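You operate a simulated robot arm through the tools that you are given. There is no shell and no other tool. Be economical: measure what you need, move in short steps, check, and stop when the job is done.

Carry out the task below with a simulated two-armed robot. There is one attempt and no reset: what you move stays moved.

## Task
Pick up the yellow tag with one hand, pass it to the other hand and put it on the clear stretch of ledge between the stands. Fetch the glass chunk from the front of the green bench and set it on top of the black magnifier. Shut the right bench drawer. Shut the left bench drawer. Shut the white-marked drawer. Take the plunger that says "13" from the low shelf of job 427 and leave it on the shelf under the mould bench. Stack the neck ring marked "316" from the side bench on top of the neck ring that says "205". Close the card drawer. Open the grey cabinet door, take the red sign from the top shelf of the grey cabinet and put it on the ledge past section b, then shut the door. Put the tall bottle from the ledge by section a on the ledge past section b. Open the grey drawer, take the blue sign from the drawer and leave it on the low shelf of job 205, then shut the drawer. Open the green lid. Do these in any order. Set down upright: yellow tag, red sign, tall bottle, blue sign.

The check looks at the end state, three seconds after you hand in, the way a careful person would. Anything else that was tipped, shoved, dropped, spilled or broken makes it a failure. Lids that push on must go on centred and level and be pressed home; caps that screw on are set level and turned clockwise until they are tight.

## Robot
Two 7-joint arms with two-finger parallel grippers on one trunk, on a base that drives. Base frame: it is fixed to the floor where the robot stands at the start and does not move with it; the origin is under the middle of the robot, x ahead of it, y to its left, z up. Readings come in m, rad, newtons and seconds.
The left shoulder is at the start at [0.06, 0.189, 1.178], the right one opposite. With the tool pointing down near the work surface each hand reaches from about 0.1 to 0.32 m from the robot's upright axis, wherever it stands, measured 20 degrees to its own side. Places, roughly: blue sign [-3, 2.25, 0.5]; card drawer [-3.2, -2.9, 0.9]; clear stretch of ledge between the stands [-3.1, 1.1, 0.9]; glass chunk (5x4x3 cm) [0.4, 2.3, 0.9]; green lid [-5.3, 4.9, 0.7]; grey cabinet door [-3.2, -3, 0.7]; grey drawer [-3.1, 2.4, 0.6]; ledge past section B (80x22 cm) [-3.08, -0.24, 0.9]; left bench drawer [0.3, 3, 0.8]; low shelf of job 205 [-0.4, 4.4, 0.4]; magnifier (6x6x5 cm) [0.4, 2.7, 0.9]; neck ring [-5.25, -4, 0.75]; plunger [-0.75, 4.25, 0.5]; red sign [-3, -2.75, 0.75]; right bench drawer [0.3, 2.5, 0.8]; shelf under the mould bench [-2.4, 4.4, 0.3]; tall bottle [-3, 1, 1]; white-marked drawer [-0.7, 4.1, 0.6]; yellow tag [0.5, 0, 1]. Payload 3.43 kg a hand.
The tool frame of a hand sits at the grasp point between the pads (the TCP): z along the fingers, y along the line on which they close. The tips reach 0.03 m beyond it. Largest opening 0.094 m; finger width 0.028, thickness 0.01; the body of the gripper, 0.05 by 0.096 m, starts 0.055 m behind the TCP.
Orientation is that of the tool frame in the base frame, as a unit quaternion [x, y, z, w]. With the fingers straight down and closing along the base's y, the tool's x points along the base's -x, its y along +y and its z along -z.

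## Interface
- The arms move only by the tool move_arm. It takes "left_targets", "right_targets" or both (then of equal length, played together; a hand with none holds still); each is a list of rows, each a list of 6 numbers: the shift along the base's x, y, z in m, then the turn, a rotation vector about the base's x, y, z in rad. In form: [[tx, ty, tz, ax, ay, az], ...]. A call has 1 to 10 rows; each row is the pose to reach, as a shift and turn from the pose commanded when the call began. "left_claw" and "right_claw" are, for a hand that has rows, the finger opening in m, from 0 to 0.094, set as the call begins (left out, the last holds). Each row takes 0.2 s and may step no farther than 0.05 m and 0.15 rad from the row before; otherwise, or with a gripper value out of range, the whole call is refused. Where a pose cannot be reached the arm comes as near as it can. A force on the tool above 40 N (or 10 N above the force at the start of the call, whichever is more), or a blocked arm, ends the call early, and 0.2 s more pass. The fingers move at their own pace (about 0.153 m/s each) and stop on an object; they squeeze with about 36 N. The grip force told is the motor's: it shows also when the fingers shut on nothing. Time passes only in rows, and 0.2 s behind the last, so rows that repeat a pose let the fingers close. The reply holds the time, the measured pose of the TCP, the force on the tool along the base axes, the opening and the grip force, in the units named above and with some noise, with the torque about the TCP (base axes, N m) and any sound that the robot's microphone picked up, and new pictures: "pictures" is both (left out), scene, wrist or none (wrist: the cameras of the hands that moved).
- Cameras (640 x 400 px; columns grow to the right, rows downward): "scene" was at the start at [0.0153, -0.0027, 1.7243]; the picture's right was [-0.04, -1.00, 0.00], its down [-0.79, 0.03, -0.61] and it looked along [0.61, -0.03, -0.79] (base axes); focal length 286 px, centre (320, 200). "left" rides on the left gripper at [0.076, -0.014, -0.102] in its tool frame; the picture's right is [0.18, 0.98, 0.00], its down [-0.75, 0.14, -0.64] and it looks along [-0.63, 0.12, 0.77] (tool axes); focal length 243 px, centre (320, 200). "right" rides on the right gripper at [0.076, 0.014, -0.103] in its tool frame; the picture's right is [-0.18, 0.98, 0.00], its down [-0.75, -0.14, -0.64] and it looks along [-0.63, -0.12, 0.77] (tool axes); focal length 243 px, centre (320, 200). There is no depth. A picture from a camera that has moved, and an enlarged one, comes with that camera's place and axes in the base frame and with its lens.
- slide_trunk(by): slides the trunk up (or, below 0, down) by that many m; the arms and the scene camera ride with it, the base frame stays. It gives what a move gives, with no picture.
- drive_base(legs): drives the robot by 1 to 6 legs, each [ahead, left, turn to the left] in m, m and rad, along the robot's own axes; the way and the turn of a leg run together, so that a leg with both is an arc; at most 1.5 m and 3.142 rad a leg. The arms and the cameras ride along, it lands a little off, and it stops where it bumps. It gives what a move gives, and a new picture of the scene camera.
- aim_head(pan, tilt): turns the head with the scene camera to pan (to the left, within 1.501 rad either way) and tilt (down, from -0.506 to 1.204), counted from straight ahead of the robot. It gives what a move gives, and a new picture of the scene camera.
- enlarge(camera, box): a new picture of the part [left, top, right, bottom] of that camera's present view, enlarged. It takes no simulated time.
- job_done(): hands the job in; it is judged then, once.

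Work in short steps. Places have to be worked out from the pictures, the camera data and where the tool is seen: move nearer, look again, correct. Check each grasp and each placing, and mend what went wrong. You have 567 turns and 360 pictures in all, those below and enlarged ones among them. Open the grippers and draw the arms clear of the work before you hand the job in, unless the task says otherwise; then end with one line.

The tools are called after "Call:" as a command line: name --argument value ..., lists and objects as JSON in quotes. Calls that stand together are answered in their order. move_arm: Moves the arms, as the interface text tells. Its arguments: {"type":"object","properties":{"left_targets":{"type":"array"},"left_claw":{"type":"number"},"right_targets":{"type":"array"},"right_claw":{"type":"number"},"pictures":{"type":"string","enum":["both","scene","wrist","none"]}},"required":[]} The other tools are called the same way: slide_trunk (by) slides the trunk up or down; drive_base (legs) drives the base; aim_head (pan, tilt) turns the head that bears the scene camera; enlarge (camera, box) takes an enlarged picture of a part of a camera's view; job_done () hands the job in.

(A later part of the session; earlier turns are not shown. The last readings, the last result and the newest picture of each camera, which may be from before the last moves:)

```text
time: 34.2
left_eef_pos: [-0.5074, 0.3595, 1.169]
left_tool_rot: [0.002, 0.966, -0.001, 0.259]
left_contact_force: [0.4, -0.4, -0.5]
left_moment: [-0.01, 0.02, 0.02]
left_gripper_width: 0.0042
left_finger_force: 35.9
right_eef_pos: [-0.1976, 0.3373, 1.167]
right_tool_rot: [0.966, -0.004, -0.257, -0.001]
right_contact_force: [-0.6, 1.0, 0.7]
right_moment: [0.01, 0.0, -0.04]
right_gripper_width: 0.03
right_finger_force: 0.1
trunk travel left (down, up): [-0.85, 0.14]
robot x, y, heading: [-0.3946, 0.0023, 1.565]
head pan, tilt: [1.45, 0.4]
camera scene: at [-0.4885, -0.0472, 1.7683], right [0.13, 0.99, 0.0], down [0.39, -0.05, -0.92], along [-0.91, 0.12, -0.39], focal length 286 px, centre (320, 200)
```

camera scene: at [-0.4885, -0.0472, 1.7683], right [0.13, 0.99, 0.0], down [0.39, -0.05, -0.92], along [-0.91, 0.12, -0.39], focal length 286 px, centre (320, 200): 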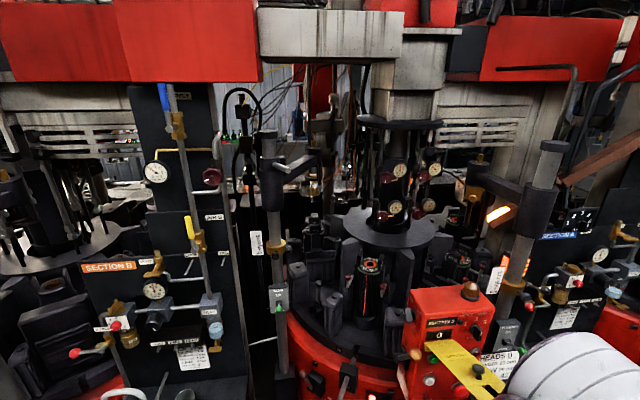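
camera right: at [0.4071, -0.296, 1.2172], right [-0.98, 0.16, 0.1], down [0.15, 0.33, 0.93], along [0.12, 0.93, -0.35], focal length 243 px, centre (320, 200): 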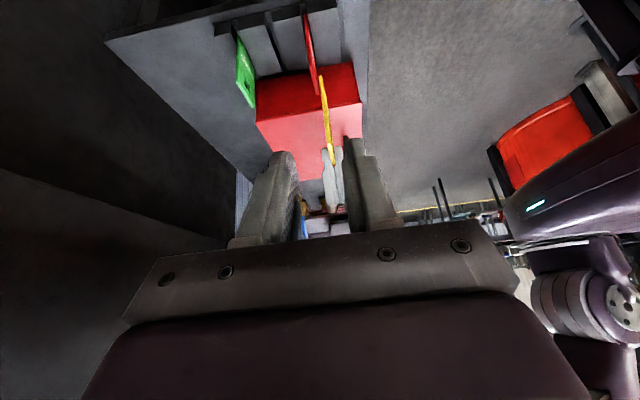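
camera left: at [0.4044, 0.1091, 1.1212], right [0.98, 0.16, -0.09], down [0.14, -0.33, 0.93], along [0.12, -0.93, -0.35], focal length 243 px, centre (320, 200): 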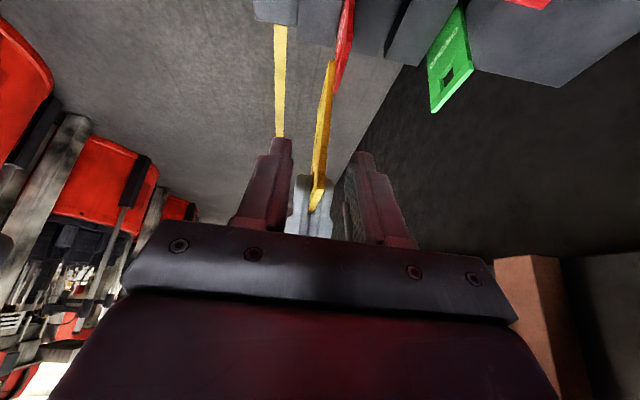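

The machine's far side holds the ledge (accessed from x < −3.1). I'll drive along the lane to y≈2.6 and around the machine's end, looking ahead.

Call:
drive_base --legs '[[1.3, 0, 0]]'

Call:
aim_head --pan 0.4 --tilt 0.4

```text
time: 40.7
left_eef_pos: [-0.5016, 1.6586, 1.1683]
left_tool_rot: [0.002, 0.966, 0.0, 0.258]
left_contact_force: [-0.8, 0.8, 0.0]
left_moment: [-0.04, -0.01, -0.01]
left_gripper_width: 0.0038
left_finger_force: 35.4
right_eef_pos: [-0.1907, 1.6394, 1.1682]
right_tool_rot: [0.967, -0.001, -0.257, 0.0]
right_contact_force: [0.1, 0.8, 0.2]
right_moment: [-0.01, -0.02, 0.01]
right_gripper_width: 0.0301
right_finger_force: 0.1
trunk travel left (down, up): [-0.85, 0.14]
robot x, y, heading: [-0.3849, 1.3031, 1.567]
head pan, tilt: [1.45, 0.4]
camera scene: at [-0.4826, 1.2526, 1.7683], right [0.12, 0.99, 0.0], down [0.39, -0.05, -0.92], along [-0.91, 0.11, -0.39], focal length 286 px, centre (320, 200)
```

scene: 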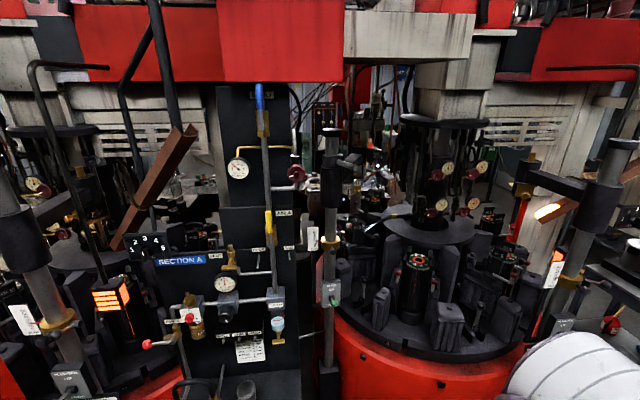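

```text
time: 42.0
left_eef_pos: [-0.5024, 1.6592, 1.1686]
left_tool_rot: [0.002, 0.966, 0.0, 0.258]
left_contact_force: [-0.1, -0.5, -0.5]
left_moment: [0.0, 0.0, -0.01]
left_gripper_width: 0.004
left_finger_force: 35.7
right_eef_pos: [-0.1923, 1.6375, 1.169]
right_tool_rot: [0.967, -0.003, -0.256, 0.0]
right_contact_force: [-0.9, -1.2, -0.8]
right_moment: [0.01, 0.01, 0.01]
right_gripper_width: 0.03
right_finger_force: 0.1
trunk travel left (down, up): [-0.85, 0.14]
robot x, y, heading: [-0.3915, 1.3001, 1.566]
head pan, tilt: [0.4, 0.4]
camera scene: at [-0.4265, 1.3271, 1.7683], right [0.92, 0.39, 0.0], down [0.15, -0.36, -0.92], along [-0.36, 0.85, -0.39], focal length 286 px, centre (320, 200)
```

scene: 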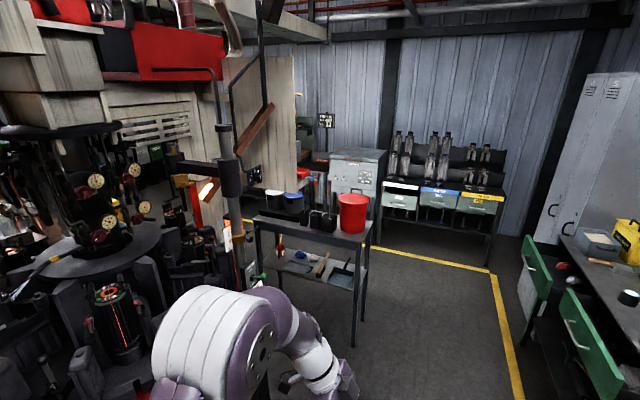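

A small table (x −1.53…−0.8, y 2.8…3.1) stands ahead-left; I can pass behind it at y≈3.63 before the job stands (line y≈4.17). I drive on.

Call:
drive_base --legs '[[1.2, -0.05, 0], [1.13, 0, 0]]'

Call:
drive_base --legs '[[0, 0, 1.57]]'

```text
time: 53.6
left_eef_pos: [-0.4388, 4.0081, 1.1684]
left_tool_rot: [0.002, 0.966, -0.001, 0.258]
left_contact_force: [1.0, 0.6, -1.1]
left_moment: [-0.01, 0.0, 0.01]
left_gripper_width: 0.0038
left_finger_force: 36.1
right_eef_pos: [-0.1289, 3.9876, 1.1671]
right_tool_rot: [0.967, -0.004, -0.257, 0.0]
right_contact_force: [0.5, -0.9, 0.2]
right_moment: [0.02, 0.0, -0.03]
right_gripper_width: 0.0299
right_finger_force: 0.0
trunk travel left (down, up): [-0.85, 0.14]
robot x, y, heading: [-0.3298, 3.6512, 1.566]
head pan, tilt: [0.4, 0.4]
camera scene: at [-0.3639, 3.676, 1.7683], right [0.92, 0.38, 0.0], down [0.15, -0.36, -0.92], along [-0.35, 0.85, -0.39], focal length 286 px, centre (320, 200)
```

scene: 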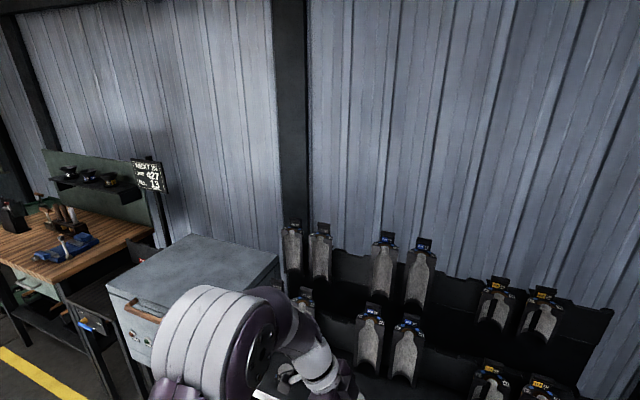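

```text
time: 57.8
left_eef_pos: [-0.6877, 3.5433, 1.1689]
left_tool_rot: [-0.678, 0.688, 0.181, 0.183]
left_contact_force: [-0.1, 0.3, -1.3]
left_moment: [0.04, -0.02, 0.04]
left_gripper_width: 0.004
left_finger_force: 35.8
right_eef_pos: [-0.6637, 3.8533, 1.1685]
right_tool_rot: [0.689, 0.678, -0.182, 0.18]
right_contact_force: [0.2, 0.3, 0.0]
right_moment: [0.02, 0.01, 0.01]
right_gripper_width: 0.03
right_finger_force: 0.1
trunk travel left (down, up): [-0.85, 0.14]
robot x, y, heading: [-0.3288, 3.652, 3.124]
head pan, tilt: [0.4, 0.4]
camera scene: at [-0.354, 3.6153, 1.7683], right [-0.38, 0.93, 0.0], down [0.36, 0.15, -0.92], along [-0.85, -0.35, -0.39], focal length 286 px, centre (320, 200)
```

scene: 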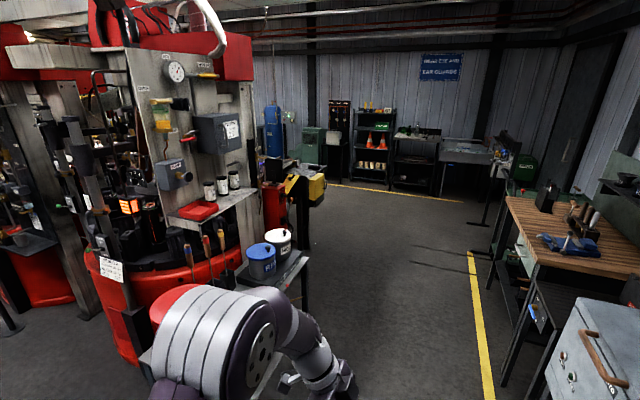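

The way ahead along y≈3.65 is clear. I drive to x≈−3.9 and turn left to look along the machine's far side.

Call:
drive_base --legs '[[1.5, 0.03, 0], [1.5, 0.03, 0], [0.6, 0, 0], [0, 0, 1.57]]'

Call:
aim_head --pan 0.6 --tilt 0.5

```text
refused: leg 1 is longer than a leg can be; nothing moved
```

```text
time: 58.5
left_eef_pos: [-0.6872, 3.5439, 1.1688]
left_tool_rot: [-0.678, 0.689, 0.18, 0.184]
left_contact_force: [1.0, -0.8, -0.8]
left_moment: [0.0, 0.0, -0.01]
left_gripper_width: 0.0039
left_finger_force: 36.1
right_eef_pos: [-0.6639, 3.8537, 1.1683]
right_tool_rot: [0.689, 0.678, -0.182, 0.18]
right_contact_force: [0.1, 0.5, -0.3]
right_moment: [0.02, 0.0, -0.01]
right_gripper_width: 0.03
right_finger_force: 0.2
trunk travel left (down, up): [-0.85, 0.14]
robot x, y, heading: [-0.3276, 3.6521, 3.126]
head pan, tilt: [0.6, 0.499]
camera scene: at [-0.344, 3.5996, 1.7592], right [-0.55, 0.83, 0.0], down [0.4, 0.26, -0.88], along [-0.73, -0.48, -0.48], focal length 286 px, centre (320, 200)
```

scene: 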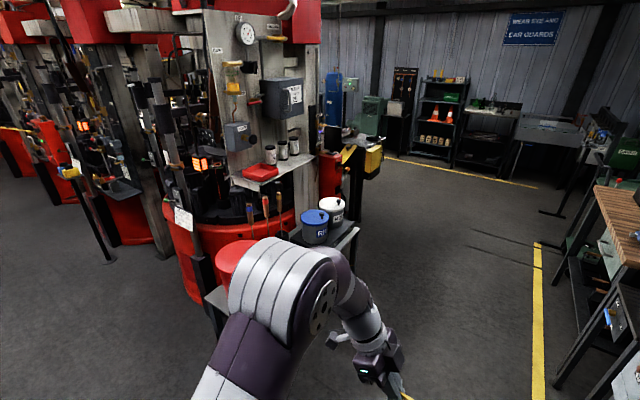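

Call:
drive_base --legs '[[1.4, 0.03, 0], [1.4, 0.03, 0], [0.75, 0, 0], [0, 0, 1.57]]'

```text
time: 79.5
left_eef_pos: [-3.7553, 3.2921, 1.169]
left_tool_rot: [0.966, -0.012, -0.258, -0.003]
left_contact_force: [0.5, -0.3, 0.3]
left_moment: [0.01, 0.0, 0.02]
left_gripper_width: 0.0038
left_finger_force: 36.0
right_eef_pos: [-4.0653, 3.3198, 1.1669]
right_tool_rot: [0.012, 0.967, -0.003, 0.256]
right_contact_force: [-1.1, 0.1, 0.2]
right_moment: [-0.02, -0.01, 0.0]
right_gripper_width: 0.0301
right_finger_force: 0.0
trunk travel left (down, up): [-0.85, 0.14]
robot x, y, heading: [-3.8598, 3.6568, -1.592]
head pan, tilt: [0.6, 0.499]
camera scene: at [-3.8079, 3.638, 1.7592], right [-0.84, -0.55, 0.0], down [-0.26, 0.4, -0.88], along [0.48, -0.74, -0.48], focal length 286 px, centre (320, 200)
```

scene: 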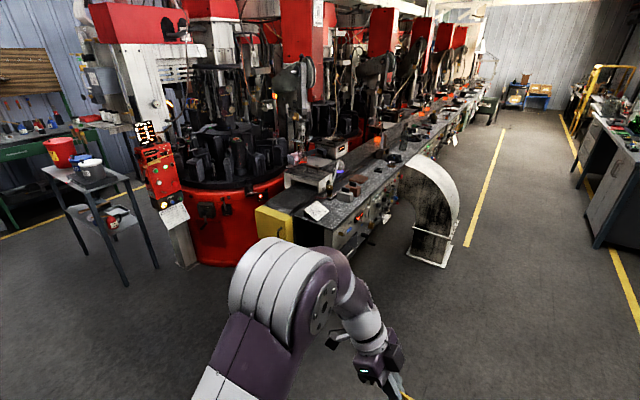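

The ledge runs along the machine's back side. I enlarge that part to find the stands and the clear stretch.

Call:
enlarge --camera "scene" --box '[270, 90, 510, 260]'

```text
2.35 times, centred on (390, 175) of scene
camera zoom: at [-3.8079, 3.638, 1.7592], right [-0.84, -0.55, 0.0], down [-0.26, 0.4, -0.88], along [0.48, -0.74, -0.48], focal length 673 px, centre (155, 259)
```

zoom: 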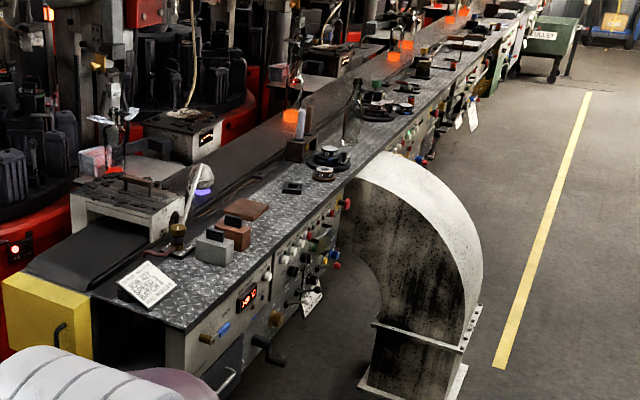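

The ledge holds various items; a duct elbow juts out around y 1.05–1.4. I drive down the lane at x≈−4.25 to y≈0.55 and face the ledge.

Call:
drive_base --legs '[[0.1, -0.33, 0], [1.49, 0, 0], [1.48, 0, 0], [0, 0, 1.59]]'

Call:
aim_head --pan 0.3 --tilt 0.6

```text
time: 99.4
left_eef_pos: [-3.9183, 0.7151, 1.1686]
left_tool_rot: [0.687, 0.68, -0.183, 0.182]
left_contact_force: [-0.8, -0.5, -0.6]
left_moment: [-0.03, 0.0, 0.01]
left_gripper_width: 0.0039
left_finger_force: 36.4
right_eef_pos: [-3.9409, 0.4033, 1.1676]
right_tool_rot: [-0.68, 0.688, 0.181, 0.181]
right_contact_force: [-1.2, 0.1, -0.4]
right_moment: [0.02, -0.02, -0.01]
right_gripper_width: 0.0297
right_finger_force: 0.0
trunk travel left (down, up): [-0.85, 0.14]
robot x, y, heading: [-4.2785, 0.6032, -0.012]
head pan, tilt: [0.6, 0.499]
camera scene: at [-4.2619, 0.6568, 1.7592], right [0.56, -0.83, 0.0], down [-0.4, -0.27, -0.88], along [0.73, 0.49, -0.48], focal length 286 px, centre (320, 200)
```

scene: 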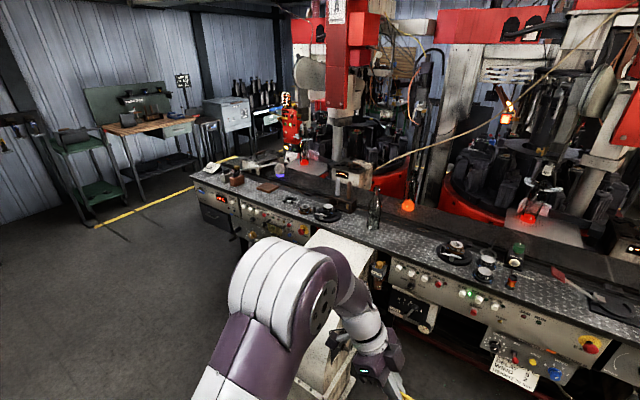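

```text
time: 100.2
left_eef_pos: [-3.9196, 0.7143, 1.1679]
left_tool_rot: [0.687, 0.68, -0.182, 0.182]
left_contact_force: [0.0, 0.8, -0.6]
left_moment: [0.02, -0.03, 0.01]
left_gripper_width: 0.0041
left_finger_force: 36.2
right_eef_pos: [-3.9404, 0.4029, 1.168]
right_tool_rot: [-0.679, 0.688, 0.181, 0.182]
right_contact_force: [-0.9, -0.4, 0.2]
right_moment: [0.02, 0.02, -0.02]
right_gripper_width: 0.0299
right_finger_force: 0.0
trunk travel left (down, up): [-0.85, 0.14]
robot x, y, heading: [-4.2771, 0.6054, -0.008]
head pan, tilt: [0.3, 0.6]
camera scene: at [-4.2528, 0.6317, 1.7501], right [0.29, -0.96, 0.0], down [-0.54, -0.16, -0.83], along [0.79, 0.24, -0.56], focal length 286 px, centre (320, 200)
```

scene: 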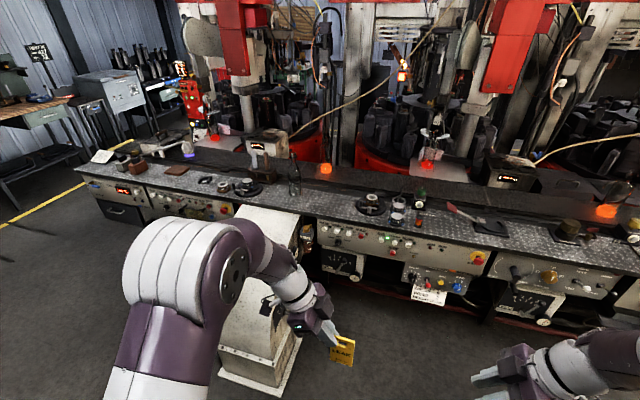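

Now I enlarge the ledge from stand to stand.

Call:
enlarge --camera "scene" --box '[180, 130, 420, 280]'

```text
2.67 times, centred on (300, 205) of scene
camera zoom: at [-4.2528, 0.6317, 1.7501], right [0.29, -0.96, 0.0], down [-0.54, -0.16, -0.83], along [0.79, 0.24, -0.56], focal length 763 px, centre (373, 187)
```

zoom: 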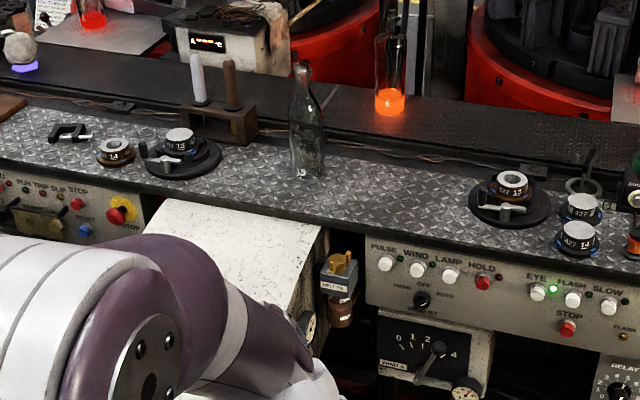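

The clear stretch lies between the two "13" stands (y≈0.8…1.33), ledge x −3.19…−2.92. I check the tag in hand closely.

Call:
enlarge --camera "scene" --box '[290, 290, 390, 390]'

```text
4.00 times, centred on (340, 340) of scene
camera zoom: at [-4.2528, 0.6317, 1.7501], right [0.29, -0.96, 0.0], down [-0.54, -0.16, -0.83], along [0.79, 0.24, -0.56], focal length 1145 px, centre (240, -360)
```

zoom: 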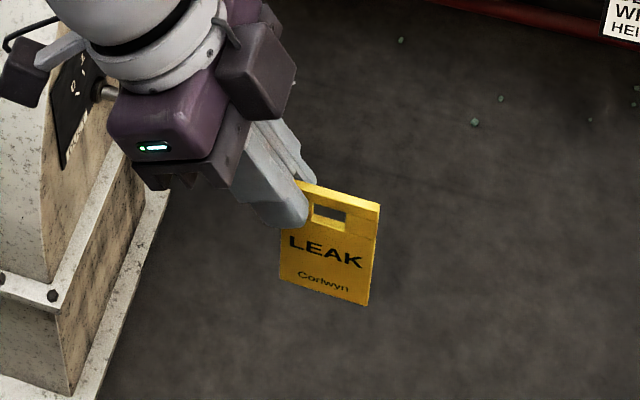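

It's a plain plate, to be stood on its bottom edge. I drive to about (−3.6, 0.6), turned slightly left toward the clear stretch.

Call:
drive_base --legs '[[0.68, 0, 0], [0, 0, 0.3]]'

Call:
aim_head --pan 0.25 --tilt 0.85

```text
time: 105.0
left_eef_pos: [-3.2867, 0.8057, 1.1688]
left_tool_rot: [0.579, 0.774, -0.154, 0.206]
left_contact_force: [-0.5, 0.9, 0.0]
left_moment: [-0.03, 0.0, -0.05]
left_gripper_width: 0.004
left_finger_force: 36.4
right_eef_pos: [-3.2178, 0.5022, 1.1678]
right_tool_rot: [0.773, -0.58, -0.206, -0.153]
right_contact_force: [-0.3, 0.4, 0.4]
right_moment: [0.04, 0.02, 0.01]
right_gripper_width: 0.0297
right_finger_force: 0.1
trunk travel left (down, up): [-0.85, 0.14]
robot x, y, heading: [-3.6002, 0.5952, 0.286]
head pan, tilt: [0.3, 0.6]
camera scene: at [-3.5815, 0.6291, 1.7501], right [0.55, -0.83, 0.0], down [-0.47, -0.31, -0.83], along [0.69, 0.46, -0.56], focal length 286 px, centre (320, 200)
```

scene: 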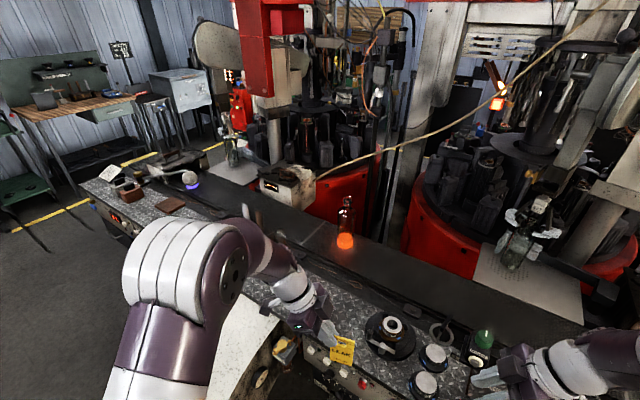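

```text
time: 105.7
left_eef_pos: [-3.2869, 0.8056, 1.168]
left_tool_rot: [0.579, 0.773, -0.156, 0.208]
left_contact_force: [-0.2, 0.5, -0.3]
left_moment: [-0.02, 0.0, 0.03]
left_gripper_width: 0.0038
left_finger_force: 36.0
right_eef_pos: [-3.2179, 0.5024, 1.1679]
right_tool_rot: [0.774, -0.579, -0.206, -0.153]
right_contact_force: [0.6, 0.1, -0.7]
right_moment: [-0.02, 0.0, 0.02]
right_gripper_width: 0.0303
right_finger_force: 0.0
trunk travel left (down, up): [-0.85, 0.14]
robot x, y, heading: [-3.5979, 0.5986, 0.288]
head pan, tilt: [0.25, 0.85]
camera scene: at [-3.5879, 0.6207, 1.7292], right [0.51, -0.86, 0.0], down [-0.65, -0.38, -0.66], along [0.57, 0.34, -0.75], focal length 286 px, centre (320, 200)
```

scene: 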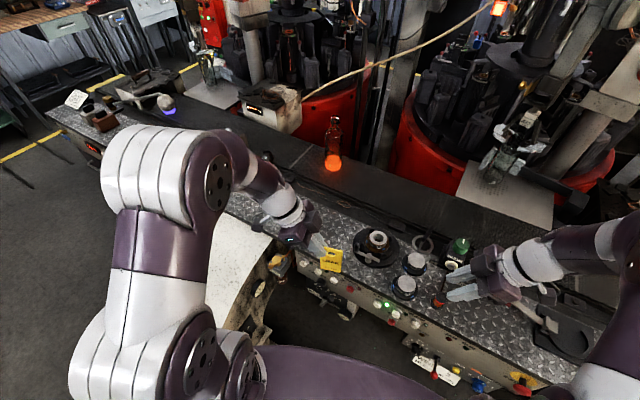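

Placing target: tag centre ≈(−3.11, 0.95), staying clear of the bottle (−3.05, 1.13). I move the left hand over it at the present height and look.

Call:
move_arm --left_targets '[[0.033, 0.035, 0, 0, 0, 0], [0.066, 0.07, 0, 0, 0, 0], [0.1, 0.105, 0, 0, 0, 0], [0.133, 0.14, 0, 0, 0, 0], [0.167, 0.174, 0, 0, 0, 0]]' --pictures "both"

```text
time: 106.9
left_eef_pos: [-3.1624, 0.9265, 1.1256]
left_tool_rot: [0.577, 0.776, -0.145, 0.209]
left_contact_force: [-1.0, -0.1, 0.3]
left_moment: [-0.02, 0.04, -0.03]
left_gripper_width: 0.004
left_finger_force: 36.6
left hand out of reach, approached as far as the arm can: row 3, 4, 5
right_eef_pos: [-3.2158, 0.5028, 1.1669]
right_tool_rot: [0.773, -0.58, -0.206, -0.152]
right_contact_force: [0.9, 1.3, -0.2]
right_moment: [0.01, 0.01, 0.03]
right_gripper_width: 0.0299
right_finger_force: 0.0
trunk travel left (down, up): [-0.85, 0.14]
robot x, y, heading: [-3.6026, 0.598, 0.285]
head pan, tilt: [0.25, 0.85]
camera scene: at [-3.5853, 0.6224, 1.7292], right [0.51, -0.86, 0.0], down [-0.65, -0.38, -0.66], along [0.57, 0.34, -0.75], focal length 286 px, centre (320, 200)
camera left: at [-3.2108, 1.0348, 1.1789], right [0.89, 0.44, -0.08], down [0.22, -0.29, 0.93], along [0.39, -0.85, -0.36], focal length 243 px, centre (320, 200)
```

scene: 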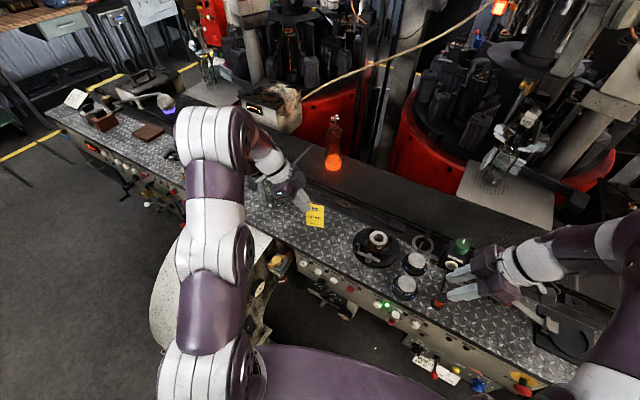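
left: 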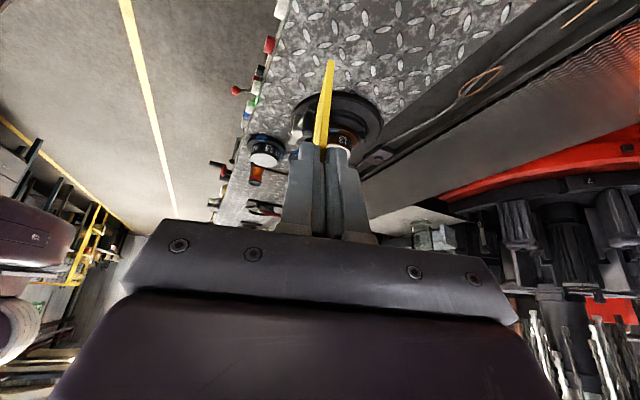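

At this height the wrist is too high to reach; lower should be reachable. I lower the commanded pose straight down to z≈1.05 and read.

Call:
move_arm --left_targets '[[0, 0, -0.04, 0, 0, 0], [0, 0, -0.08, 0, 0, 0], [0, 0, -0.12, 0, 0, 0]]' --pictures "none"

```text
time: 107.7
left_eef_pos: [-3.1638, 0.9287, 1.0076]
left_tool_rot: [0.579, 0.773, -0.155, 0.207]
left_contact_force: [-0.4, 0.5, -0.6]
left_moment: [-0.01, 0.0, -0.01]
left_gripper_width: 0.0039
left_finger_force: 36.3
right_eef_pos: [-3.2167, 0.5029, 1.1678]
right_tool_rot: [0.773, -0.58, -0.206, -0.153]
right_contact_force: [-0.8, 0.6, -0.1]
right_moment: [0.0, -0.01, -0.02]
right_gripper_width: 0.0301
right_finger_force: 0.1
trunk travel left (down, up): [-0.85, 0.14]
robot x, y, heading: [-3.598, 0.598, 0.282]
head pan, tilt: [0.25, 0.85]
```

Commanded pose follows the reached one. Now I shift to (−3.12, 0.98) at z≈1.02.

Call:
move_arm --left_targets '[[0.02, 0.025, 0.015, 0, 0, 0], [0.042, 0.052, 0.015, 0, 0, 0]]' --pictures "both"

```text
time: 108.3
left_eef_pos: [-3.1365, 0.9661, 1.0206]
left_tool_rot: [0.579, 0.774, -0.155, 0.206]
left_contact_force: [0.3, 0.0, 0.2]
left_moment: [0.03, 0.02, 0.01]
left_gripper_width: 0.0035
left_finger_force: 35.8
left hand out of reach, approached as far as the arm can: row 2
right_eef_pos: [-3.2166, 0.5037, 1.1667]
right_tool_rot: [0.773, -0.58, -0.206, -0.152]
right_contact_force: [-0.6, 0.0, -0.5]
right_moment: [0.0, -0.02, 0.02]
right_gripper_width: 0.0301
right_finger_force: 0.0
trunk travel left (down, up): [-0.85, 0.14]
robot x, y, heading: [-3.5981, 0.5965, 0.288]
head pan, tilt: [0.25, 0.85]
camera scene: at [-3.5868, 0.6217, 1.7292], right [0.51, -0.86, 0.0], down [-0.65, -0.38, -0.66], along [0.57, 0.34, -0.75], focal length 286 px, centre (320, 200)
camera left: at [-3.1817, 1.0746, 1.072], right [0.9, 0.43, -0.09], down [0.23, -0.28, 0.93], along [0.38, -0.86, -0.35], focal length 243 px, centre (320, 200)
```

scene: 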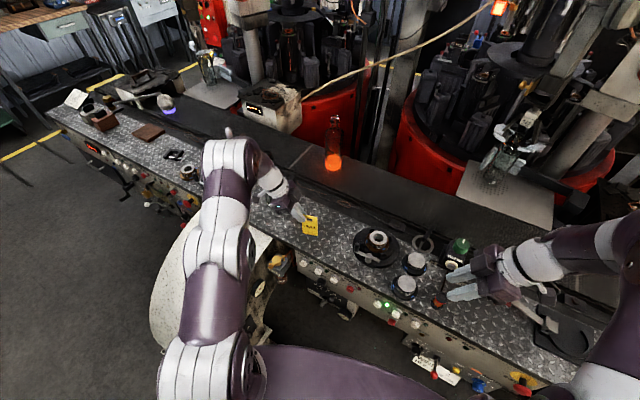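
left: 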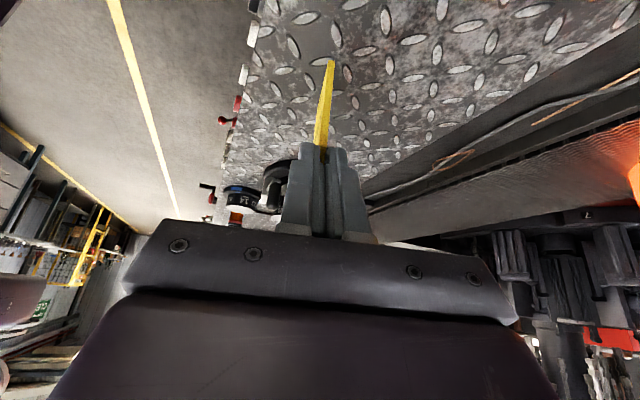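

The tag hangs above the ledge plate with bottom at z≈0.92. I lower in small steps, watching the force.

Call:
move_arm --left_targets '[[0, 0, -0.005, 0, 0, 0], [0, 0, -0.01, 0, 0, 0], [0, 0, -0.014, 0, 0, 0]]' --pictures "none"

Call:
enlarge --camera "scene" --box '[260, 170, 360, 270]'

```text
time: 109.1
left_eef_pos: [-3.1383, 0.9658, 1.0067]
left_tool_rot: [0.579, 0.773, -0.155, 0.206]
left_contact_force: [0.1, -0.2, 0.0]
left_moment: [-0.01, -0.02, 0.02]
left_gripper_width: 0.004
left_finger_force: 35.5
right_eef_pos: [-3.2181, 0.5023, 1.168]
right_tool_rot: [0.774, -0.579, -0.206, -0.153]
right_contact_force: [0.4, 0.3, 0.3]
right_moment: [0.02, 0.0, 0.01]
right_gripper_width: 0.03
right_finger_force: 0.0
trunk travel left (down, up): [-0.85, 0.14]
robot x, y, heading: [-3.5968, 0.5985, 0.286]
head pan, tilt: [0.25, 0.85]
```

```text
4.00 times, centred on (310, 220) of scene
camera zoom: at [-3.5881, 0.6201, 1.7292], right [0.51, -0.86, 0.0], down [-0.65, -0.38, -0.66], along [0.57, 0.34, -0.75], focal length 1145 px, centre (360, 120)
```

zoom: 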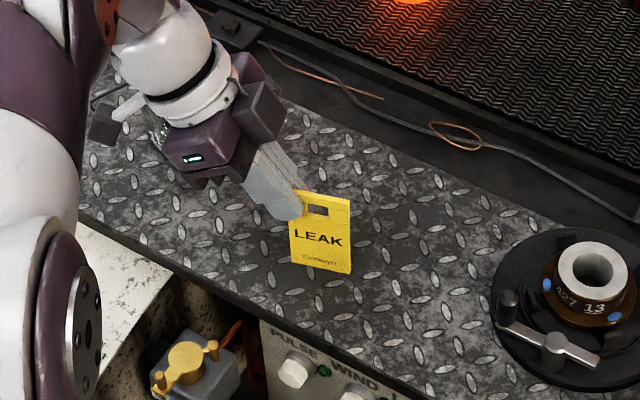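

Call:
move_arm --left_targets '[[0, 0, -0.003, 0, 0, 0], [0, 0, -0.006, 0, 0, 0], [0, 0, -0.009, 0, 0, 0], [0, 0, -0.012, 0, 0, 0]]' --pictures "none"

```text
time: 110.2
left_eef_pos: [-3.1352, 0.9651, 1.0027]
left_tool_rot: [0.579, 0.773, -0.151, 0.211]
left_contact_force: [-7.2, -2.3, 26.0]
left_moment: [-0.77, 0.62, -0.14]
left_gripper_width: 0.0039
left_finger_force: 36.1
right_eef_pos: [-3.2188, 0.5012, 1.1691]
right_tool_rot: [0.774, -0.579, -0.206, -0.155]
right_contact_force: [0.5, 0.0, 0.5]
right_moment: [-0.03, -0.02, 0.0]
right_gripper_width: 0.0299
right_finger_force: 0.0
trunk travel left (down, up): [-0.85, 0.14]
robot x, y, heading: [-3.5964, 0.5985, 0.287]
head pan, tilt: [0.25, 0.85]
stopped in row 4 (left hand): the force on the tool passed its limit at 41 N (the readings are from after the stop); the commanded pose is now the measured one
```

Contact with the ledge at z≈1.003 (a bit too firm). I lift 4 mm restoring the small tilt, then touch down gently.

Call:
move_arm --left_targets '[[0, 0, 0.003, 0, 0.006, 0], [0, 0, 0.005, -0.002, 0.011, -0.003], [0, 0, 0.005, -0.002, 0.011, -0.003]]' --pictures "none"

Call:
move_arm --left_targets '[[0, 0, -0.001, 0, 0, 0], [0, 0, -0.002, 0, 0, 0]]' --pictures "none"

```text
time: 111.0
left_eef_pos: [-3.1356, 0.9676, 1.0012]
left_tool_rot: [0.579, 0.774, -0.155, 0.205]
left_contact_force: [0.0, -0.7, 0.6]
left_moment: [0.01, 0.0, 0.02]
left_gripper_width: 0.0038
left_finger_force: 36.0
right_eef_pos: [-3.2157, 0.5028, 1.1674]
right_tool_rot: [0.773, -0.58, -0.205, -0.153]
right_contact_force: [0.2, -0.1, 0.6]
right_moment: [0.02, 0.01, -0.01]
right_gripper_width: 0.0298
right_finger_force: 0.1
trunk travel left (down, up): [-0.85, 0.14]
robot x, y, heading: [-3.5987, 0.5982, 0.289]
head pan, tilt: [0.25, 0.85]
```

```text
time: 111.6
left_eef_pos: [-3.1346, 0.967, 1.0012]
left_tool_rot: [0.579, 0.774, -0.154, 0.205]
left_contact_force: [-1.2, -0.5, 3.1]
left_moment: [-0.01, 0.13, -0.07]
left_gripper_width: 0.004
left_finger_force: 36.3
right_eef_pos: [-3.2177, 0.503, 1.1683]
right_tool_rot: [0.774, -0.579, -0.206, -0.153]
right_contact_force: [0.1, 0.1, -1.2]
right_moment: [0.01, -0.01, -0.01]
right_gripper_width: 0.03
right_finger_force: 0.0
trunk travel left (down, up): [-0.85, 0.14]
robot x, y, heading: [-3.5983, 0.5948, 0.288]
head pan, tilt: [0.25, 0.85]
```

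Light 3 N contact. I open the fingers and look at the tag.

Call:
move_arm --left_targets '[[0, 0, 0, 0, 0, 0], [0, 0, 0, 0, 0, 0]]' --left_claw 0.03 --pictures "wrist"

```text
time: 112.2
left_eef_pos: [-3.1338, 0.9678, 1.001]
left_tool_rot: [0.579, 0.773, -0.155, 0.206]
left_contact_force: [0.3, 0.4, 0.1]
left_moment: [-0.01, 0.0, 0.0]
left_gripper_width: 0.03
left_finger_force: 0.0
right_eef_pos: [-3.2175, 0.5033, 1.168]
right_tool_rot: [0.774, -0.579, -0.205, -0.153]
right_contact_force: [-0.1, 0.2, -0.8]
right_moment: [-0.02, 0.01, 0.0]
right_gripper_width: 0.0299
right_finger_force: 0.1
trunk travel left (down, up): [-0.85, 0.14]
robot x, y, heading: [-3.5965, 0.6002, 0.277]
head pan, tilt: [0.25, 0.85]
camera left: at [-3.18, 1.0754, 1.0535], right [0.9, 0.43, -0.09], down [0.23, -0.28, 0.93], along [0.37, -0.86, -0.35], focal length 243 px, centre (320, 200)
```

left: 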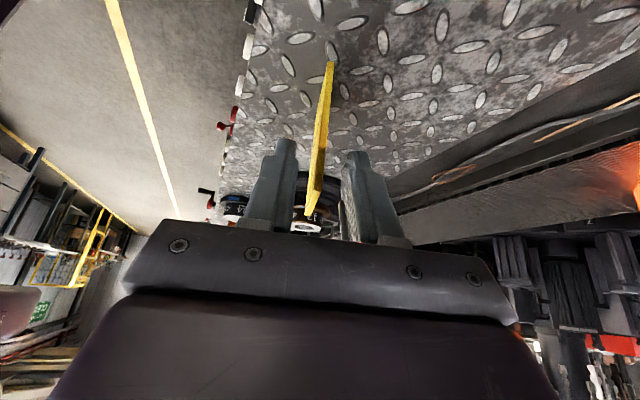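

The tag stands free. I retract along the finger direction.

Call:
move_arm --left_targets '[[-0.004, 0.0144, 0.026, 0, 0, 0], [-0.0084, 0.0288, 0.052, 0, 0, 0], [-0.0126, 0.0432, 0.078, 0, 0, 0], [-0.06, 0.03, 0.1, 0, 0, 0], [-0.1, -0.0, 0.12, 0, 0, 0]]' --pictures "scene"

```text
refused: row 4 steps farther than a row can; nothing moved
```

Call:
move_arm --left_targets '[[-0.004, 0.0144, 0.026, 0, 0, 0], [-0.0084, 0.0288, 0.052, 0, 0, 0], [-0.0126, 0.0432, 0.078, 0, 0, 0], [-0.04, 0.04, 0.1, 0, 0, 0], [-0.08, 0.02, 0.12, 0, 0, 0], [-0.12, 0.0, 0.12, 0, 0, 0], [-0.15, -0.03, 0.12, 0, 0, 0]]' --pictures "scene"

```text
time: 113.8
left_eef_pos: [-3.2859, 0.9343, 1.1216]
left_tool_rot: [0.58, 0.773, -0.154, 0.206]
left_contact_force: [-0.5, -0.3, 0.0]
left_moment: [0.02, 0.0, 0.02]
left_gripper_width: 0.0299
left_finger_force: 0.0
left hand out of reach, approached as far as the arm can: row 1, 2, 3, 4, 5
right_eef_pos: [-3.2185, 0.5022, 1.1683]
right_tool_rot: [0.774, -0.579, -0.206, -0.154]
right_contact_force: [0.2, 0.0, 0.1]
right_moment: [0.05, -0.02, -0.04]
right_gripper_width: 0.0299
right_finger_force: 0.0
trunk travel left (down, up): [-0.85, 0.14]
robot x, y, heading: [-3.599, 0.602, 0.287]
head pan, tilt: [0.25, 0.85]
camera scene: at [-3.5893, 0.6186, 1.7292], right [0.51, -0.86, 0.0], down [-0.65, -0.38, -0.66], along [0.57, 0.34, -0.75], focal length 286 px, centre (320, 200)
```

scene: 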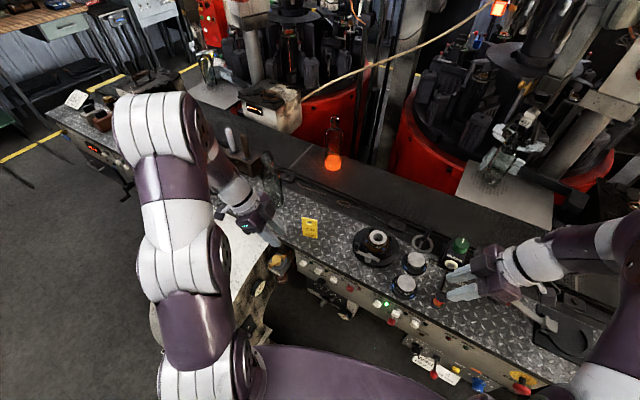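

The tag stands upright on the ledge. Next the tall bottle (≈(−3.05, 1.13)): I draw the left hand back and up, turning it to a forward-pitched pose for gripping the bottle's body.

Call:
move_arm --left_targets '[[-0.02, -0.01, 0.02, -0.0064, -0.0279, 0.1401], [-0.04, -0.02, 0.04, -0.0128, -0.0558, 0.2802], [-0.06, -0.03, 0.06, -0.0192, -0.0837, 0.4203], [-0.08, -0.04, 0.08, -0.0256, -0.1116, 0.5604], [-0.108, -0.044, 0.08, -0.032, -0.1395, 0.7005], [-0.108, -0.044, 0.08, -0.0384, -0.1674, 0.8406], [-0.108, -0.044, 0.08, -0.0448, -0.1953, 0.9807], [-0.108, -0.044, 0.08, -0.0512, -0.2232, 1.1208]]' --left_claw 0.09 --pictures "none"

Call:
move_arm --left_targets '[[0, 0, 0, -0.0064, -0.0279, 0.1401], [0, 0, 0, -0.0128, -0.0558, 0.2802], [0, 0, 0, -0.0192, -0.0837, 0.4203], [0, 0, 0, -0.0256, -0.1116, 0.5604], [0, 0, 0, -0.032, -0.1395, 0.7005], [0, 0, 0, -0.0384, -0.1674, 0.8406], [0, 0, 0, -0.0448, -0.1953, 0.9807]]' --pictures "scene"

```text
time: 115.6
left_eef_pos: [-3.3779, 0.9188, 1.1895]
left_tool_rot: [0.088, 0.932, 0.019, 0.351]
left_contact_force: [0.0, 0.3, -0.2]
left_moment: [0.01, 0.01, 0.02]
left_gripper_width: 0.0901
left_finger_force: 0.1
left hand out of reach, approached as far as the arm can: row 7, 8
right_eef_pos: [-3.2161, 0.504, 1.1686]
right_tool_rot: [0.774, -0.579, -0.206, -0.152]
right_contact_force: [-0.2, -0.1, 0.3]
right_moment: [0.01, 0.0, -0.01]
right_gripper_width: 0.0301
right_finger_force: 0.1
trunk travel left (down, up): [-0.85, 0.14]
robot x, y, heading: [-3.6004, 0.5959, 0.29]
head pan, tilt: [0.25, 0.85]
```

```text
time: 117.2
left_eef_pos: [-3.4166, 1.0181, 1.1714]
left_tool_rot: [-0.376, 0.826, 0.149, 0.392]
left_contact_force: [0.6, -0.1, -0.2]
left_moment: [-0.01, 0.0, 0.0]
left_gripper_width: 0.09
left_finger_force: 0.0
left hand out of reach, approached as far as the arm can: row 1, 2, 3, 4, 5, 6, 7
right_eef_pos: [-3.218, 0.5024, 1.1693]
right_tool_rot: [0.774, -0.579, -0.206, -0.153]
right_contact_force: [-0.4, 0.0, 0.3]
right_moment: [-0.03, -0.02, 0.03]
right_gripper_width: 0.03
right_finger_force: 0.1
trunk travel left (down, up): [-0.85, 0.14]
robot x, y, heading: [-3.5997, 0.5965, 0.288]
head pan, tilt: [0.25, 0.85]
camera scene: at [-3.5884, 0.6213, 1.7292], right [0.51, -0.86, 0.0], down [-0.65, -0.38, -0.66], along [0.57, 0.34, -0.75], focal length 286 px, centre (320, 200)
```

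scene: 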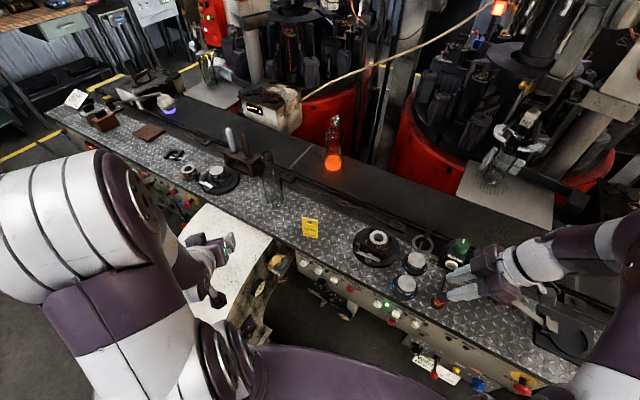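

The bottle stands at about (−3.05, 1.15), top z≈1.14. I straighten the robot to heading 0 and ease a little closer.

Call:
drive_base --legs '[[0, 0, -0.288], [0.07, 0.07, 0]]'

```text
time: 119.3
left_eef_pos: [-3.2354, 1.0164, 1.1731]
left_tool_rot: [-0.251, 0.872, 0.092, 0.41]
left_contact_force: [0.4, -0.9, -0.4]
left_moment: [-0.02, -0.01, 0.0]
left_gripper_width: 0.0899
left_finger_force: 0.0
right_eef_pos: [-3.1912, 0.467, 1.168]
right_tool_rot: [-0.681, 0.685, 0.183, 0.181]
right_contact_force: [0.7, 0.8, -0.4]
right_moment: [0.03, -0.01, 0.03]
right_gripper_width: 0.0299
right_finger_force: 0.2
trunk travel left (down, up): [-0.85, 0.14]
robot x, y, heading: [-3.5278, 0.6686, -0.006]
head pan, tilt: [0.25, 0.85]
camera scene: at [-3.5127, 0.6857, 1.7292], right [0.24, -0.97, 0.0], down [-0.73, -0.18, -0.66], along [0.64, 0.16, -0.75], focal length 286 px, centre (320, 200)
```

scene: 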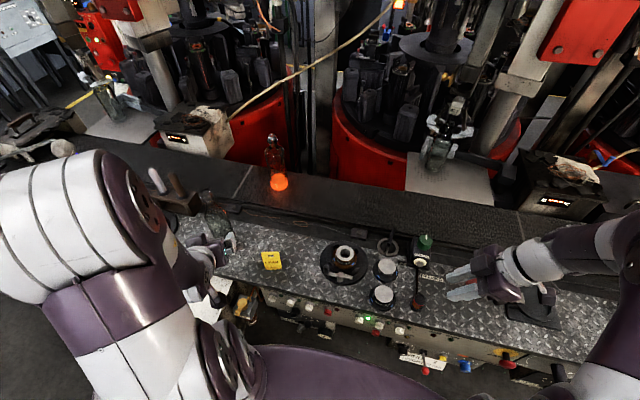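

I bring the left hand to a pre-grasp about 12 cm short of the bottle.

Call:
move_arm --left_targets '[[0.028, 0.025, -0.026, 0, 0, 0], [0.055, 0.05, -0.052, 0, 0, 0], [0.083, 0.075, -0.078, 0, 0, 0], [0.11, 0.1, -0.105, 0, 0, 0]]' --pictures "wrist"

```text
time: 120.3
left_eef_pos: [-3.1229, 1.1187, 1.0668]
left_tool_rot: [-0.251, 0.873, 0.091, 0.409]
left_contact_force: [-0.8, -0.3, 0.5]
left_moment: [-0.02, -0.03, -0.09]
left_gripper_width: 0.0905
left_finger_force: 0.3
right_eef_pos: [-3.1906, 0.4682, 1.1682]
right_tool_rot: [-0.682, 0.685, 0.181, 0.182]
right_contact_force: [0.2, -1.4, -1.3]
right_moment: [-0.01, 0.0, -0.02]
right_gripper_width: 0.0298
right_finger_force: 0.0
trunk travel left (down, up): [-0.85, 0.14]
robot x, y, heading: [-3.5281, 0.6647, -0.008]
head pan, tilt: [0.25, 0.85]
camera left: at [-3.2246, 1.0412, 1.0772], right [-0.6, 0.77, -0.19], down [-0.09, 0.16, 0.98], along [0.79, 0.61, -0.02], focal length 243 px, centre (320, 200)
```

left: 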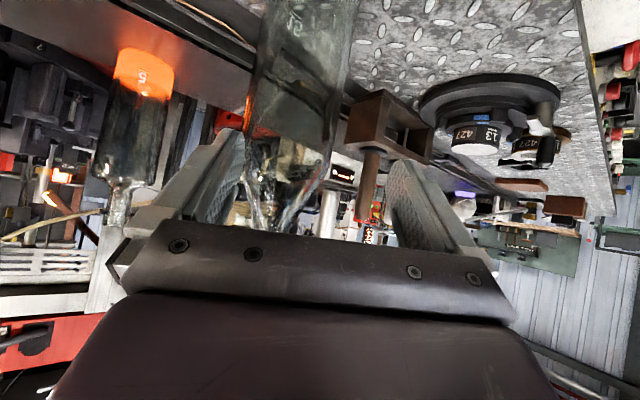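

The bottle lies ~2 cm to the right of my approach line. I shift sideways and recheck.

Call:
move_arm --left_targets '[[0.01, -0.018, 0, 0, 0, 0]]' --left_claw 0.094 --pictures "wrist"

```text
time: 120.7
left_eef_pos: [-3.1156, 1.0985, 1.067]
left_tool_rot: [-0.251, 0.873, 0.092, 0.409]
left_contact_force: [-1.0, 0.1, -1.1]
left_moment: [0.05, -0.07, -0.01]
left_gripper_width: 0.094
left_finger_force: 0.0
right_eef_pos: [-3.1905, 0.4657, 1.167]
right_tool_rot: [-0.682, 0.685, 0.181, 0.182]
right_contact_force: [0.1, 0.0, 0.8]
right_moment: [0.0, -0.01, 0.01]
right_gripper_width: 0.03
right_finger_force: 0.0
trunk travel left (down, up): [-0.85, 0.14]
robot x, y, heading: [-3.5324, 0.6656, -0.011]
head pan, tilt: [0.25, 0.85]
camera left: at [-3.2164, 1.0206, 1.0786], right [-0.6, 0.78, -0.18], down [-0.1, 0.16, 0.98], along [0.79, 0.61, -0.02], focal length 243 px, centre (320, 200)
```

left: 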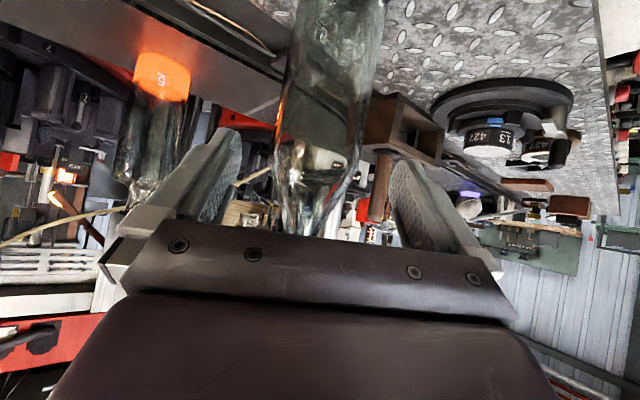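

Now centred. I advance onto the bottle body in three rows.

Call:
move_arm --left_targets '[[0.0, 0.0, -0.015, 0, 0, 0], [0.02, 0.011, -0.035, 0, 0, 0], [0.04, 0.022, -0.055, 0, 0, 0], [0.057, 0.031, -0.072, 0, 0, 0]]' --pictures "wrist"

```text
time: 121.7
left_eef_pos: [-3.0571, 1.1304, 0.9941]
left_tool_rot: [-0.251, 0.873, 0.09, 0.409]
left_contact_force: [-1.1, -0.4, -0.4]
left_moment: [0.01, -0.03, 0.01]
left_gripper_width: 0.0943
left_finger_force: 0.1
right_eef_pos: [-3.1888, 0.4681, 1.1677]
right_tool_rot: [-0.682, 0.685, 0.181, 0.182]
right_contact_force: [0.3, 0.8, 0.6]
right_moment: [-0.01, 0.0, 0.01]
right_gripper_width: 0.0297
right_finger_force: 0.1
trunk travel left (down, up): [-0.85, 0.14]
robot x, y, heading: [-3.5282, 0.6677, -0.005]
head pan, tilt: [0.25, 0.85]
camera left: at [-3.1578, 1.053, 1.0044], right [-0.6, 0.77, -0.19], down [-0.1, 0.16, 0.98], along [0.79, 0.61, -0.02], focal length 243 px, centre (320, 200)
```

left: 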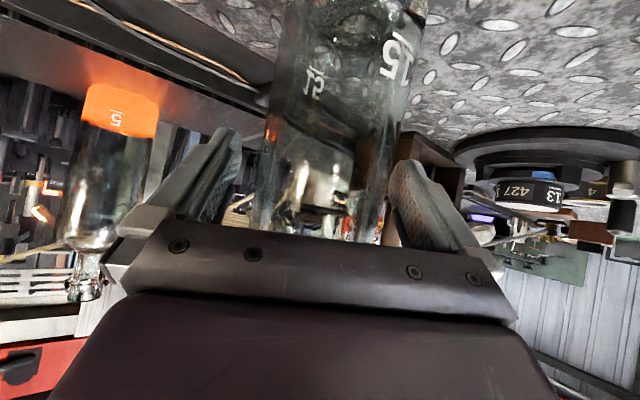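

The bottle is between the pads. I close.

Call:
move_arm --left_targets '[[0, 0, 0, 0, 0, 0], [0, 0, 0, 0, 0, 0]]' --left_claw 0.0 --pictures "none"

Call:
move_arm --left_targets '[[0, 0, 0.03, 0, 0, 0], [0, 0, 0.06, 0, 0, 0], [0, 0, 0.1, 0, 0, 0]]' --pictures "both"

```text
time: 122.3
left_eef_pos: [-3.0582, 1.1306, 0.9948]
left_tool_rot: [-0.252, 0.873, 0.09, 0.409]
left_contact_force: [-0.8, -0.1, -0.6]
left_moment: [0.07, 0.02, 0.02]
left_gripper_width: 0.0692
left_finger_force: 36.1
right_eef_pos: [-3.1908, 0.4675, 1.1677]
right_tool_rot: [-0.682, 0.685, 0.181, 0.182]
right_contact_force: [0.4, 0.3, 0.1]
right_moment: [0.02, 0.01, 0.02]
right_gripper_width: 0.03
right_finger_force: 0.1
trunk travel left (down, up): [-0.85, 0.14]
robot x, y, heading: [-3.5275, 0.6685, -0.003]
head pan, tilt: [0.25, 0.85]
```

```text
time: 123.1
left_eef_pos: [-3.0578, 1.13, 1.0944]
left_tool_rot: [-0.252, 0.873, 0.091, 0.408]
left_contact_force: [0.8, 0.6, -3.7]
left_moment: [-0.01, 0.01, -0.02]
left_gripper_width: 0.0689
left_finger_force: 35.8
right_eef_pos: [-3.1902, 0.4675, 1.1674]
right_tool_rot: [-0.681, 0.685, 0.181, 0.182]
right_contact_force: [-0.3, -0.8, -0.2]
right_moment: [0.04, -0.06, -0.01]
right_gripper_width: 0.0299
right_finger_force: 0.0
trunk travel left (down, up): [-0.85, 0.14]
robot x, y, heading: [-3.5284, 0.6698, -0.003]
head pan, tilt: [0.25, 0.85]
camera scene: at [-3.5124, 0.6864, 1.7291], right [0.24, -0.97, 0.0], down [-0.73, -0.18, -0.66], along [0.64, 0.16, -0.75], focal length 286 px, centre (320, 200)
camera left: at [-3.1595, 1.0513, 1.1045], right [-0.61, 0.77, -0.19], down [-0.09, 0.16, 0.98], along [0.79, 0.61, -0.03], focal length 243 px, centre (320, 200)
```

scene: 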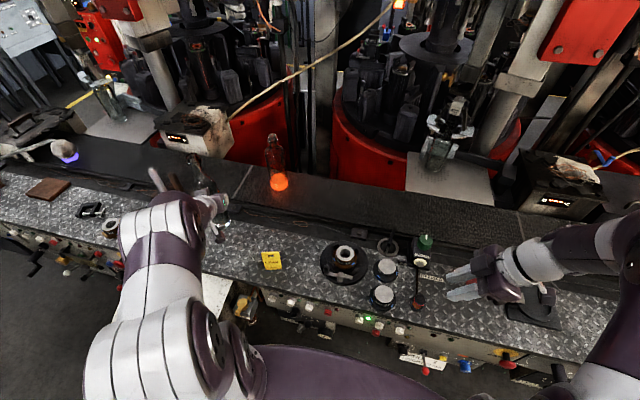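
left: 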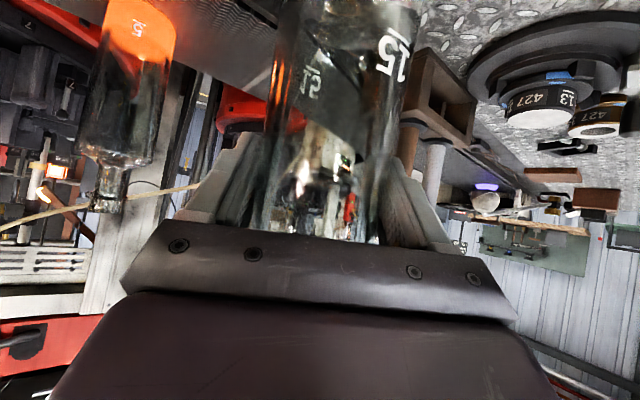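

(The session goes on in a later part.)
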